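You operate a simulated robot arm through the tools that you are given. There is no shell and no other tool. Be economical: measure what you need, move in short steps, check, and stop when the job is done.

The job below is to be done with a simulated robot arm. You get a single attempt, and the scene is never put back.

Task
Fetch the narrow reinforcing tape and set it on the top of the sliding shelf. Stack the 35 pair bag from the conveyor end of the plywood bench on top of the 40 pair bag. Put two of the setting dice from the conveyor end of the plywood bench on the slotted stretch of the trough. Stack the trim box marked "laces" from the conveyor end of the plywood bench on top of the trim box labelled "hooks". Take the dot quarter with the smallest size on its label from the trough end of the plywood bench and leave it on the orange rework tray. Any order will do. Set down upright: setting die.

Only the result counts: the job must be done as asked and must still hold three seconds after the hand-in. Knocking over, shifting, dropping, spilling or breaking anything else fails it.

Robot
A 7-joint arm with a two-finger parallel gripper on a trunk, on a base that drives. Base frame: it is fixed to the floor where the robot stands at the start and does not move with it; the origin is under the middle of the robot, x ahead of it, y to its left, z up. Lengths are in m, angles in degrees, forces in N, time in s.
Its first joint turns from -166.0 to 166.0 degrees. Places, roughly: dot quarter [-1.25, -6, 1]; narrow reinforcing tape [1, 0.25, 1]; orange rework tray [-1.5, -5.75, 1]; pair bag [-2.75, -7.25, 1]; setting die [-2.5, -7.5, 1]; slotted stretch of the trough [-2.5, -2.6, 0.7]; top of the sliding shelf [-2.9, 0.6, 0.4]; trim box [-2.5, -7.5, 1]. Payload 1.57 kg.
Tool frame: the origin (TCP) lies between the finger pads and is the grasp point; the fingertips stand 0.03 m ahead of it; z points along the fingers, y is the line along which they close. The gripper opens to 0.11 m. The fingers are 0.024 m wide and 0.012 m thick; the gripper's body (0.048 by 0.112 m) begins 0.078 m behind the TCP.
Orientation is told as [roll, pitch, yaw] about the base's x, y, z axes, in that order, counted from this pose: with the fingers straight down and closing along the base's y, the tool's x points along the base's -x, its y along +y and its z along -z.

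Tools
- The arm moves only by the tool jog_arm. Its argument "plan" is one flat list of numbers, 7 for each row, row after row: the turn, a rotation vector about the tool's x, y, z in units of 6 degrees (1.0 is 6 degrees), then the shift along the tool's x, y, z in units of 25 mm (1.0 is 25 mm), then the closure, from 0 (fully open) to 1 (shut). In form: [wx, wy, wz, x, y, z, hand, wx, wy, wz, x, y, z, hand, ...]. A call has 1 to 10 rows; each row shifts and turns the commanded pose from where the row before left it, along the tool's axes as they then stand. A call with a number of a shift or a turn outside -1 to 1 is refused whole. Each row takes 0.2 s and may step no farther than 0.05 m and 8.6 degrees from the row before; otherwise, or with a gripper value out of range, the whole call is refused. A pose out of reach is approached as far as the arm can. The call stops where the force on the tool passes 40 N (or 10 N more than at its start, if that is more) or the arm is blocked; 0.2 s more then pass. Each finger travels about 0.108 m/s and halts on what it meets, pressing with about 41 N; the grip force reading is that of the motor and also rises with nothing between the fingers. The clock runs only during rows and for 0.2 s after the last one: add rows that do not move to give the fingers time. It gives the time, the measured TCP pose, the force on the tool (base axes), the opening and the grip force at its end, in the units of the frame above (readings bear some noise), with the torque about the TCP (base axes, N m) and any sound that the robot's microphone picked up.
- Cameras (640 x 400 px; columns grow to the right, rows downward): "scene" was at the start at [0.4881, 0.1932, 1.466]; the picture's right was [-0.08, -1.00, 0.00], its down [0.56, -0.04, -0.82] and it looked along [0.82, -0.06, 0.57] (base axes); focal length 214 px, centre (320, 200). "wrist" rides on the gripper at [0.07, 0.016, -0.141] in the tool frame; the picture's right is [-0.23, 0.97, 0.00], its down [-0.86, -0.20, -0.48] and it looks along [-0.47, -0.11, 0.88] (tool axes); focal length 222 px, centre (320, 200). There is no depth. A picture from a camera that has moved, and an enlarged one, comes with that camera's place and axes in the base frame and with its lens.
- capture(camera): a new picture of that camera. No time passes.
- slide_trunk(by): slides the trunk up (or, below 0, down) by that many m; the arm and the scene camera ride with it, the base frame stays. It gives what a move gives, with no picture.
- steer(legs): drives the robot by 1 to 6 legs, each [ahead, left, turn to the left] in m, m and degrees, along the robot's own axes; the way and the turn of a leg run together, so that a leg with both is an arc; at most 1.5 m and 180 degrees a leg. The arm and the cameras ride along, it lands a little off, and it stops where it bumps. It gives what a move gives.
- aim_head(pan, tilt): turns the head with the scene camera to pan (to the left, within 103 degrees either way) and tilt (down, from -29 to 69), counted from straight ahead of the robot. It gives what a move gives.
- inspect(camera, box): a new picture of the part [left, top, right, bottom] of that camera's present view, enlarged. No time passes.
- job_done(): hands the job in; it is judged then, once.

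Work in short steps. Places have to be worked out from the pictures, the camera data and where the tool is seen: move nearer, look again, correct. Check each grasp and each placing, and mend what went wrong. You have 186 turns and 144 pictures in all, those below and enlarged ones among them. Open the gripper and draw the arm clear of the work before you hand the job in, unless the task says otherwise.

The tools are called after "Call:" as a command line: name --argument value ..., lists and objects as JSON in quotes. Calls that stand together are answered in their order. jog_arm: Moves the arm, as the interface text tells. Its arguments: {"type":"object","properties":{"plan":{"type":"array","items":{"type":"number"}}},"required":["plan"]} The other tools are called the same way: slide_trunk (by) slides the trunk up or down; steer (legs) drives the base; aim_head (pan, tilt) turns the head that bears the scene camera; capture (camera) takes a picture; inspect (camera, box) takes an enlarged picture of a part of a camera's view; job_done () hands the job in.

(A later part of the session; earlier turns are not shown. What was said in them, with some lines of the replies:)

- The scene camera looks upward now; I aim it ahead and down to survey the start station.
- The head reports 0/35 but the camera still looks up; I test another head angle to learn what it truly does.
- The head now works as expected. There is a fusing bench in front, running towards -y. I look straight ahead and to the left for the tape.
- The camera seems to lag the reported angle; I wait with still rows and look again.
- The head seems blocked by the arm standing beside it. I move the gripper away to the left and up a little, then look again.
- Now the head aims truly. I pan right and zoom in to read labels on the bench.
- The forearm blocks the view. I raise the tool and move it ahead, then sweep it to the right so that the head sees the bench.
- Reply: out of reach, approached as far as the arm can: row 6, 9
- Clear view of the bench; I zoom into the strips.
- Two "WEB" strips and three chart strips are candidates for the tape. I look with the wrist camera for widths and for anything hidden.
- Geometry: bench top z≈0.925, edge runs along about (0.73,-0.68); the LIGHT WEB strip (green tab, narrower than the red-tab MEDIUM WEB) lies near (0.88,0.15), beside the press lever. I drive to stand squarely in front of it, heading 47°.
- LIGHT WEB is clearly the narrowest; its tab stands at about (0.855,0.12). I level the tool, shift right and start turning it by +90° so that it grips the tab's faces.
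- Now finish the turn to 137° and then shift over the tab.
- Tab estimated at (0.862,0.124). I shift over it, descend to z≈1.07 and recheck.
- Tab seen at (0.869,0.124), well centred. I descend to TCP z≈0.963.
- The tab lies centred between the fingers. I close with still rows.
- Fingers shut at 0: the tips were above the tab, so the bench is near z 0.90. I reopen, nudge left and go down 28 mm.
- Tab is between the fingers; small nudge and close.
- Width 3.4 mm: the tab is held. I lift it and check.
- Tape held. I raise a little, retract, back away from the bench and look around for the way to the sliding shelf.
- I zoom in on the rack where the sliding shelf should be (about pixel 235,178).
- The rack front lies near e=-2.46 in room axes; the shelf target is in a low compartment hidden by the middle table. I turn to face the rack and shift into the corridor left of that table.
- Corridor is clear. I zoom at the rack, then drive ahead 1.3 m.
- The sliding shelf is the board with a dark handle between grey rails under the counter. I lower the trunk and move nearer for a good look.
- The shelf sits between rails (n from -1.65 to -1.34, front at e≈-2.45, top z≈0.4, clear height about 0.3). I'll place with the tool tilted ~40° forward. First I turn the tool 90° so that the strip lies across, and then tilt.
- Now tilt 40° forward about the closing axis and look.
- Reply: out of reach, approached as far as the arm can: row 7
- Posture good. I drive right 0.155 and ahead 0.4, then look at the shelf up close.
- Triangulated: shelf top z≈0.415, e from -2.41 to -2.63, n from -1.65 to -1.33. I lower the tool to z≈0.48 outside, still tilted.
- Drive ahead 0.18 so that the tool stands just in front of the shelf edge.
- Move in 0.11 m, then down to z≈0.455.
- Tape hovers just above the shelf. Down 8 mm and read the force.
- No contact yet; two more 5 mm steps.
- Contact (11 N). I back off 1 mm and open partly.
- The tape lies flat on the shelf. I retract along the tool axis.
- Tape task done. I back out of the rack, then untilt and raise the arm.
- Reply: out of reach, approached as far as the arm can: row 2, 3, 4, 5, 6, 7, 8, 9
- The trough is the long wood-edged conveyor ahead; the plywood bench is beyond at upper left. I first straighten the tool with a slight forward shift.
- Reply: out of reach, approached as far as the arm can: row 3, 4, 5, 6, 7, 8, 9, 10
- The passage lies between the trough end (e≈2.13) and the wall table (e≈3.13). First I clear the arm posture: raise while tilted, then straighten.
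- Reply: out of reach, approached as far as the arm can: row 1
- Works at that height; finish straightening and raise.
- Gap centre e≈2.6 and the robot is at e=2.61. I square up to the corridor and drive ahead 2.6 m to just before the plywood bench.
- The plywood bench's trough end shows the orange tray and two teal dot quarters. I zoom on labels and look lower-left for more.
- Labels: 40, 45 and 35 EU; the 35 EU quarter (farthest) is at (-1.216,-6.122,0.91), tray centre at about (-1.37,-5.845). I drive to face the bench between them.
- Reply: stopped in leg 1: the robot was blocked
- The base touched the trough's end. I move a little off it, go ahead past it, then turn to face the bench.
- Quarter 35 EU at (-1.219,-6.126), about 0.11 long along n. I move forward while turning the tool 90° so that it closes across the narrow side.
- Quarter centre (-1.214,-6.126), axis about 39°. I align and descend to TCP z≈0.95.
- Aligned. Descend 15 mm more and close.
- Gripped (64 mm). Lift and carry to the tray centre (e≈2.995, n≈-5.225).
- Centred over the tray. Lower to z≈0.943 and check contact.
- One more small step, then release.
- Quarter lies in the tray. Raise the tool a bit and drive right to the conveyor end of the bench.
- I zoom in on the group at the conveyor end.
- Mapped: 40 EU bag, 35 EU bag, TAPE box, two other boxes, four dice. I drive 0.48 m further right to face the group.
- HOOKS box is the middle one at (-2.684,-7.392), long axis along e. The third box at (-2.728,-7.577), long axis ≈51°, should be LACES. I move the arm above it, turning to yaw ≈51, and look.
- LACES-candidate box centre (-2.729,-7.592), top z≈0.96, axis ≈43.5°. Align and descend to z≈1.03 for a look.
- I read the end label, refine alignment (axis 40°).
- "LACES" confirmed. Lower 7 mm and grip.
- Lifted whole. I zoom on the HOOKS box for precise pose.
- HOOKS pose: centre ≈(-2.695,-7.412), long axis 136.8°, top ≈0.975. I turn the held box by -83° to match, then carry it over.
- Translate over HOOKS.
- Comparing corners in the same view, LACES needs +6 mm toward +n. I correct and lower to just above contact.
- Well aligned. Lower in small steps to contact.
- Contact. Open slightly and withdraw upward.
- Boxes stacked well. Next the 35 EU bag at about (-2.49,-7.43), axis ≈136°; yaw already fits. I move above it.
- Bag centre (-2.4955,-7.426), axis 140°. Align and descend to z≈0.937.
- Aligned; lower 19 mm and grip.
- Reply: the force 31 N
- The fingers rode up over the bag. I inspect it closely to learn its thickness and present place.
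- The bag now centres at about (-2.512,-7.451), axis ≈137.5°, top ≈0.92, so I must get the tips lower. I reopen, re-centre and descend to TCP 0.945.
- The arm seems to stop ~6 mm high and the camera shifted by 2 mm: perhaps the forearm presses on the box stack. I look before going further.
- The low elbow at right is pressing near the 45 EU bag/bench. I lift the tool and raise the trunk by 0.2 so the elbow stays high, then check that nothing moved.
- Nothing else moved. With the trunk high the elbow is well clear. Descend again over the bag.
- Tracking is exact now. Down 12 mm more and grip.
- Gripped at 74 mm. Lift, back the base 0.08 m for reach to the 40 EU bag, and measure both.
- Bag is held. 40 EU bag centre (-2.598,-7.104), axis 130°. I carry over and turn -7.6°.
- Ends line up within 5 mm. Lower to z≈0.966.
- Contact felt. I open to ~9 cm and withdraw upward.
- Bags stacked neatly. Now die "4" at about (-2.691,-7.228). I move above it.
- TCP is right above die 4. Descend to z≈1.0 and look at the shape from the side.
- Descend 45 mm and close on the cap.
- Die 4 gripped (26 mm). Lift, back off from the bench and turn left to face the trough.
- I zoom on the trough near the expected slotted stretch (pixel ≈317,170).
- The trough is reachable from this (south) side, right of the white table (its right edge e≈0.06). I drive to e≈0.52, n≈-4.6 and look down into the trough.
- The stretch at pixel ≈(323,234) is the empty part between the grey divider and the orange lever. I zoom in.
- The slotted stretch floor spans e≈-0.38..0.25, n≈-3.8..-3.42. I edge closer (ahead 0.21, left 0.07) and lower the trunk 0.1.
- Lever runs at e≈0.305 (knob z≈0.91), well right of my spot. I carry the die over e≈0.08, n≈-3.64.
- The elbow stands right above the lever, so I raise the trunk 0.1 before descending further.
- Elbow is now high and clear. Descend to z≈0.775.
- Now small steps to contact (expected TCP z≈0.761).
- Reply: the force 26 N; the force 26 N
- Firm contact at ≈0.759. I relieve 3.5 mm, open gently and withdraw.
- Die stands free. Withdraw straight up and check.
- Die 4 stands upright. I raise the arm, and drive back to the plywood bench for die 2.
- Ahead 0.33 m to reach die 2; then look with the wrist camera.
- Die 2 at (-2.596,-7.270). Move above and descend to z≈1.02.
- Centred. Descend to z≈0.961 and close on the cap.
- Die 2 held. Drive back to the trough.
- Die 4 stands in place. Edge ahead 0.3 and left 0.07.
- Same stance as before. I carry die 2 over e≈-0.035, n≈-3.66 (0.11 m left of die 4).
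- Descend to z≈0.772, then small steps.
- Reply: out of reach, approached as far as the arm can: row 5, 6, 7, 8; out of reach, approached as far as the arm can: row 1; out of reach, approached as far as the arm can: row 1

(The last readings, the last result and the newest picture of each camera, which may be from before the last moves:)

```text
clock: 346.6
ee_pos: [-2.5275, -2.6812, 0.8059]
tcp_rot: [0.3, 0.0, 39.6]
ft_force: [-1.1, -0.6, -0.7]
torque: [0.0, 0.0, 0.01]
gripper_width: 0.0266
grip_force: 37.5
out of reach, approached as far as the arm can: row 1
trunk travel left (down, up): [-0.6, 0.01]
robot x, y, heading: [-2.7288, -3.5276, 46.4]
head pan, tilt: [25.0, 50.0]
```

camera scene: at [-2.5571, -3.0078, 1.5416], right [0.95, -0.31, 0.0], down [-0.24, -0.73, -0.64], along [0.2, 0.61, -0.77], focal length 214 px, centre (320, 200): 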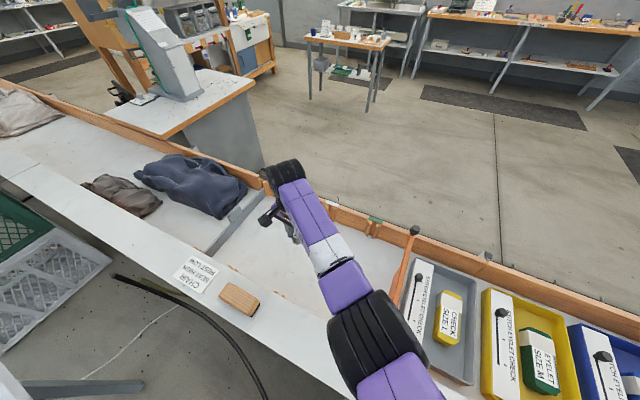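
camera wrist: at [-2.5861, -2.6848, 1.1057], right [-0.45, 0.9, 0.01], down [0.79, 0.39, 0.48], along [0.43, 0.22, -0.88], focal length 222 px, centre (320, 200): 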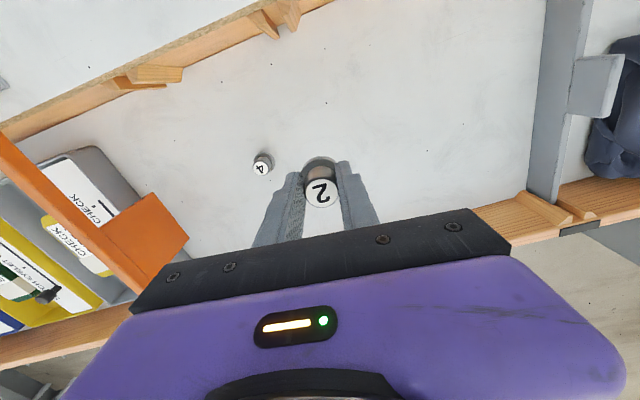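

Reach limit at this trunk height. I rise a bit, lower the trunk 0.08, and retry.

Call:
jog_arm --plan '[0, 0, 0, 0, 0, -1, 1, 0, 0, 0, 0, 0, -1, 1, 0, 0, 0, 0, 0, -1, 1, 0, 0, 0, 0, 0, -1, 1]'

Call:
slide_trunk --by -0.08

Call:
inspect --camera "scene" --box '[200, 160, 480, 400]'

```text
clock: 347.6
ee_pos: [-2.5307, -2.6421, 0.8868]
tcp_rot: [0.3, 0.1, 39.6]
ft_force: [0.0, -0.1, -2.1]
torque: [0.01, -0.02, -0.02]
gripper_width: 0.0266
grip_force: 37.5
out of reach, approached as far as the arm can: row 1, 2, 3, 4
trunk travel left (down, up): [-0.6, 0.01]
robot x, y, heading: [-2.7255, -3.5265, 46.5]
head pan, tilt: [25.0, 50.0]
```

```text
clock: 348.8
ee_pos: [-2.5302, -2.6429, 0.8055]
tcp_rot: [0.2, 0.0, 39.6]
ft_force: [-0.3, -0.5, -1.2]
torque: [0.0, -0.02, 0.0]
gripper_width: 0.0263
grip_force: 36.8
trunk travel left (down, up): [-0.52, 0.09]
robot x, y, heading: [-2.7286, -3.5291, 46.8]
head pan, tilt: [25.0, 50.0]
```

```text
1.67 times, centred on (340, 280) of scene
camera zoom: at [-2.5572, -3.0077, 1.4616], right [0.95, -0.31, 0.0], down [-0.24, -0.73, -0.64], along [0.2, 0.61, -0.77], focal length 358 px, centre (287, 67)
```

zoom: 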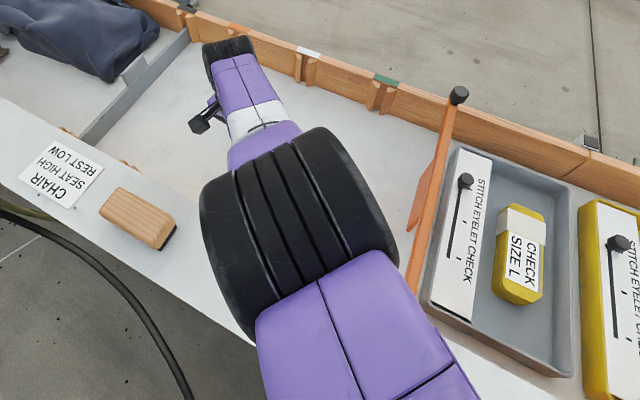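

Position is good. Descend in small steps.

Call:
jog_arm --plan '[0, 0, 0, 0, 0, 0.7, 1, 0, 0, 0, 0, 0, 0.6, 1]'

Call:
jog_arm --plan '[0, 0, 0, 0, 0, 0.2, 1]'

```text
clock: 349.4
ee_pos: [-2.5325, -2.6528, 0.7793]
tcp_rot: [0.3, 0.1, 39.6]
ft_force: [-0.2, -0.9, -1.2]
torque: [0.01, 0.01, -0.01]
gripper_width: 0.0267
grip_force: 36.7
out of reach, approached as far as the arm can: row 1, 2
trunk travel left (down, up): [-0.52, 0.09]
robot x, y, heading: [-2.7297, -3.5269, 46.8]
head pan, tilt: [25.0, 50.0]
```

```text
clock: 349.8
ee_pos: [-2.532, -2.6538, 0.7749]
tcp_rot: [0.1, 0.0, 39.6]
ft_force: [0.9, 0.7, -0.9]
torque: [0.01, 0.02, -0.01]
gripper_width: 0.0265
grip_force: 37.8
trunk travel left (down, up): [-0.52, 0.09]
robot x, y, heading: [-2.7301, -3.5265, 46.8]
head pan, tilt: [25.0, 50.0]
```

I use the trunk for the last millimetres.

Call:
slide_trunk --by -0.011

Call:
jog_arm --plan '[0, 0, 0, 0, 0, 0.08, 1]'

```text
clock: 350.4
ee_pos: [-2.5326, -2.6549, 0.7635]
tcp_rot: [0.2, 0.0, 39.6]
ft_force: [-0.2, -0.7, -0.9]
torque: [0.01, -0.01, -0.01]
gripper_width: 0.0261
grip_force: 37.4
trunk travel left (down, up): [-0.509, 0.101]
robot x, y, heading: [-2.7286, -3.5273, 46.9]
head pan, tilt: [25.0, 50.0]
```

```text
clock: 350.8
ee_pos: [-2.5323, -2.655, 0.763]
tcp_rot: [0.2, 0.0, 39.6]
ft_force: [-0.6, -1.1, -0.8]
torque: [-0.01, 0.03, 0.01]
gripper_width: 0.0266
grip_force: 37.0
trunk travel left (down, up): [-0.509, 0.101]
robot x, y, heading: [-2.7302, -3.5242, 46.9]
head pan, tilt: [25.0, 50.0]
```

Call:
jog_arm --plan '[0, 0, 0, 0, 0, 0.08, 1]'

Call:
jog_arm --plan '[0, 0, 0, 0, 0, 0.08, 1]'

```text
clock: 351.1
ee_pos: [-2.5313, -2.6556, 0.76]
tcp_rot: [0.4, 0.0, 39.6]
ft_force: [-0.2, 0.4, 0.2]
torque: [-0.05, -0.03, -0.02]
gripper_width: 0.0264
grip_force: 37.8
trunk travel left (down, up): [-0.509, 0.101]
robot x, y, heading: [-2.7288, -3.5269, 46.7]
head pan, tilt: [25.0, 50.0]
```

```text
clock: 351.6
ee_pos: [-2.5327, -2.6564, 0.762]
tcp_rot: [0.3, -0.2, 39.6]
ft_force: [0.8, 0.9, 5.0]
torque: [0.08, -0.03, 0.01]
gripper_width: 0.0264
grip_force: 37.3
out of reach, approached as far as the arm can: row 1
trunk travel left (down, up): [-0.509, 0.101]
robot x, y, heading: [-2.7302, -3.5274, 46.8]
head pan, tilt: [25.0, 50.0]
```

Light contact (5 N). Open gently without moving.

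Call:
jog_arm --plan '[0, 0, 0, 0, 0, -0.04, 0.85, 0, 0, 0, 0, 0, 0, 0.6, 0, 0, 0, 0, 0, 0, 0.5, 0, 0, 0, 0, 0, 0, 0.5]'

Call:
capture --camera "wrist"

```text
clock: 352.6
ee_pos: [-2.5325, -2.6581, 0.7612]
tcp_rot: [0.2, 0.1, 39.6]
ft_force: [-0.1, -0.5, -0.1]
torque: [0.03, 0.01, 0.01]
gripper_width: 0.0548
grip_force: 0.0
trunk travel left (down, up): [-0.509, 0.101]
robot x, y, heading: [-2.7299, -3.5296, 46.7]
head pan, tilt: [25.0, 50.0]
```

```text
19 pictures are left
camera wrist: at [-2.5964, -2.6898, 0.9027], right [-0.45, 0.9, 0.0], down [0.79, 0.39, 0.48], along [0.43, 0.22, -0.88], focal length 222 px, centre (320, 200)
```

wrist: 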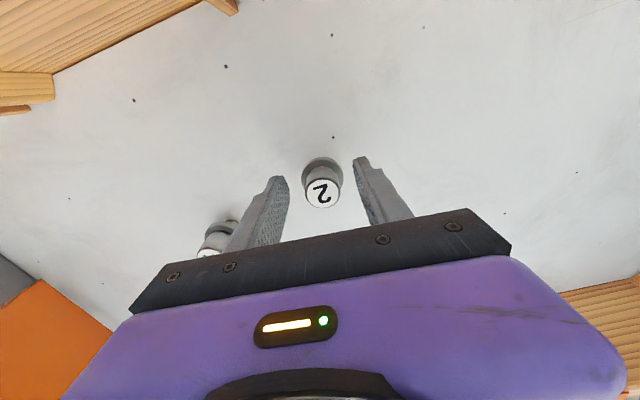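

Die 2 stands free. I withdraw vertically with the trunk, then check.

Call:
slide_trunk --by 0.1

Call:
capture --camera "wrist"

```text
clock: 353.9
ee_pos: [-2.5329, -2.6569, 0.8603]
tcp_rot: [0.3, -0.1, 39.6]
ft_force: [0.0, -0.2, -0.5]
torque: [0.0, -0.01, -0.04]
gripper_width: 0.0551
grip_force: 0.1
trunk travel left (down, up): [-0.609, 0.001]
robot x, y, heading: [-2.7264, -3.5283, 46.9]
head pan, tilt: [25.0, 50.0]
```

```text
18 pictures are left
camera wrist: at [-2.5963, -2.6897, 1.0026], right [-0.45, 0.9, 0.0], down [0.79, 0.39, 0.48], along [0.43, 0.22, -0.88], focal length 222 px, centre (320, 200)
```

wrist: 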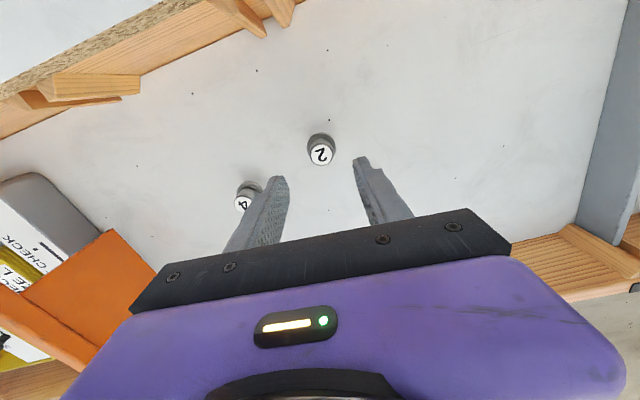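

Both dice stand upright. Raise the arm clear and back off, then a last look.

Call:
jog_arm --plan '[0, 0, 0, 0, 0, -1, 0.5, 0, 0, 0, 0, 0, -1, 0.5, 0, 0, 0, 0, 0, -1, 0.5, 0, 0, 0, 0, 0, -1, 0.5, 0, 0, 0, 0, 0, -1, 0, 0, 0, 0, 0, 0, -1, 0, 0, 0, 0, 0, 0, -1, 0, 0, 0, 0, 0, 0, -1, 0, 0, 0, 0, 0, 0, -1, 0, 0, 0, 0, 0, 0, -1, 0]'

Call:
steer --legs '[[-0.5, 0, 0]]'

Call:
aim_head --pan 10 --tilt 35

Call:
capture --camera "scene"

```text
clock: 356.1
ee_pos: [-2.5322, -2.5866, 1.0875]
tcp_rot: [0.0, 0.1, 39.7]
ft_force: [-0.2, -1.4, -0.5]
torque: [0.03, 0.04, -0.04]
gripper_width: 0.1099
grip_force: 0.1
out of reach, approached as far as the arm can: row 1, 2, 3, 4, 5, 6, 7, 8, 9, 10
trunk travel left (down, up): [-0.609, 0.001]
robot x, y, heading: [-2.7247, -3.5296, 46.5]
head pan, tilt: [25.0, 50.0]
```

```text
clock: 359.1
ee_pos: [-2.889, -2.9592, 1.0874]
tcp_rot: [0.0, 0.2, 40.2]
ft_force: [0.3, 0.6, -0.2]
torque: [-0.01, 0.03, -0.01]
gripper_width: 0.1096
grip_force: 0.1
trunk travel left (down, up): [-0.609, 0.001]
robot x, y, heading: [-3.0748, -3.9014, 47.4]
head pan, tilt: [25.0, 50.0]
```

```text
clock: 359.8
ee_pos: [-2.8895, -2.9585, 1.0869]
tcp_rot: [0.1, 0.1, 40.2]
ft_force: [-0.2, -0.8, -0.7]
torque: [-0.01, 0.01, 0.03]
gripper_width: 0.11
grip_force: 0.1
trunk travel left (down, up): [-0.609, 0.001]
robot x, y, heading: [-3.0776, -3.8991, 47.6]
head pan, tilt: [10.0, 35.0]
```

```text
17 pictures are left
camera scene: at [-2.8851, -3.3785, 1.5723], right [0.84, -0.54, 0.0], down [-0.31, -0.48, -0.82], along [0.44, 0.69, -0.57], focal length 214 px, centre (320, 200)
```

scene: 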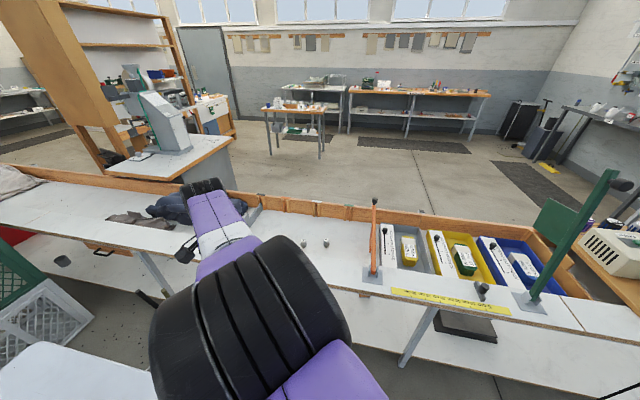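

The elbow hides the ledge; I back off a bit more and check that the brush and card are undisturbed.

Call:
steer --legs '[[-0.4, -0.35, 0]]'

Call:
capture --camera "scene"

```text
clock: 362.9
ee_pos: [-2.8998, -3.4853, 1.0873]
tcp_rot: [0.1, 0.2, 40.2]
ft_force: [0.3, 0.1, 0.0]
torque: [0.02, 0.0, 0.01]
gripper_width: 0.1101
grip_force: 0.1
trunk travel left (down, up): [-0.609, 0.001]
robot x, y, heading: [-3.0826, -4.4264, 47.3]
head pan, tilt: [10.0, 35.0]
```

```text
16 pictures are left
camera scene: at [-2.8947, -3.9053, 1.5723], right [0.84, -0.54, 0.0], down [-0.31, -0.48, -0.82], along [0.44, 0.69, -0.57], focal length 214 px, centre (320, 200)
```

scene: 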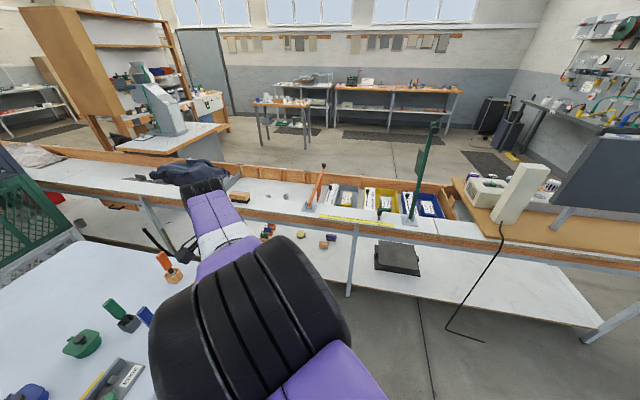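

All is in place: the brush on the ledge is untouched, both dice are upright and the gripper is open and clear. I hand in.

Call:
job_done

```text
The job is handed in.
```

All five parts of the job are done and handed in:

- **Tape:** the "LIGHT WEB" strip, which I took to be the narrow reinforcing tape, lies on the sliding shelf.
- **Pair bags:** the 35 bag is on top of the 40 bag.
- **Setting dice:** dice 2 and 4 stand upright on the slotted stretch of the trough.
- **Trim boxes:** the "laces" box is on the "hooks" box.
- **Dot quarter:** the 35 EU quarter is on the orange rework tray.

The base touched the trough's end once, and the arm pressed against something near the 45 bag. I saw nothing moved after either.
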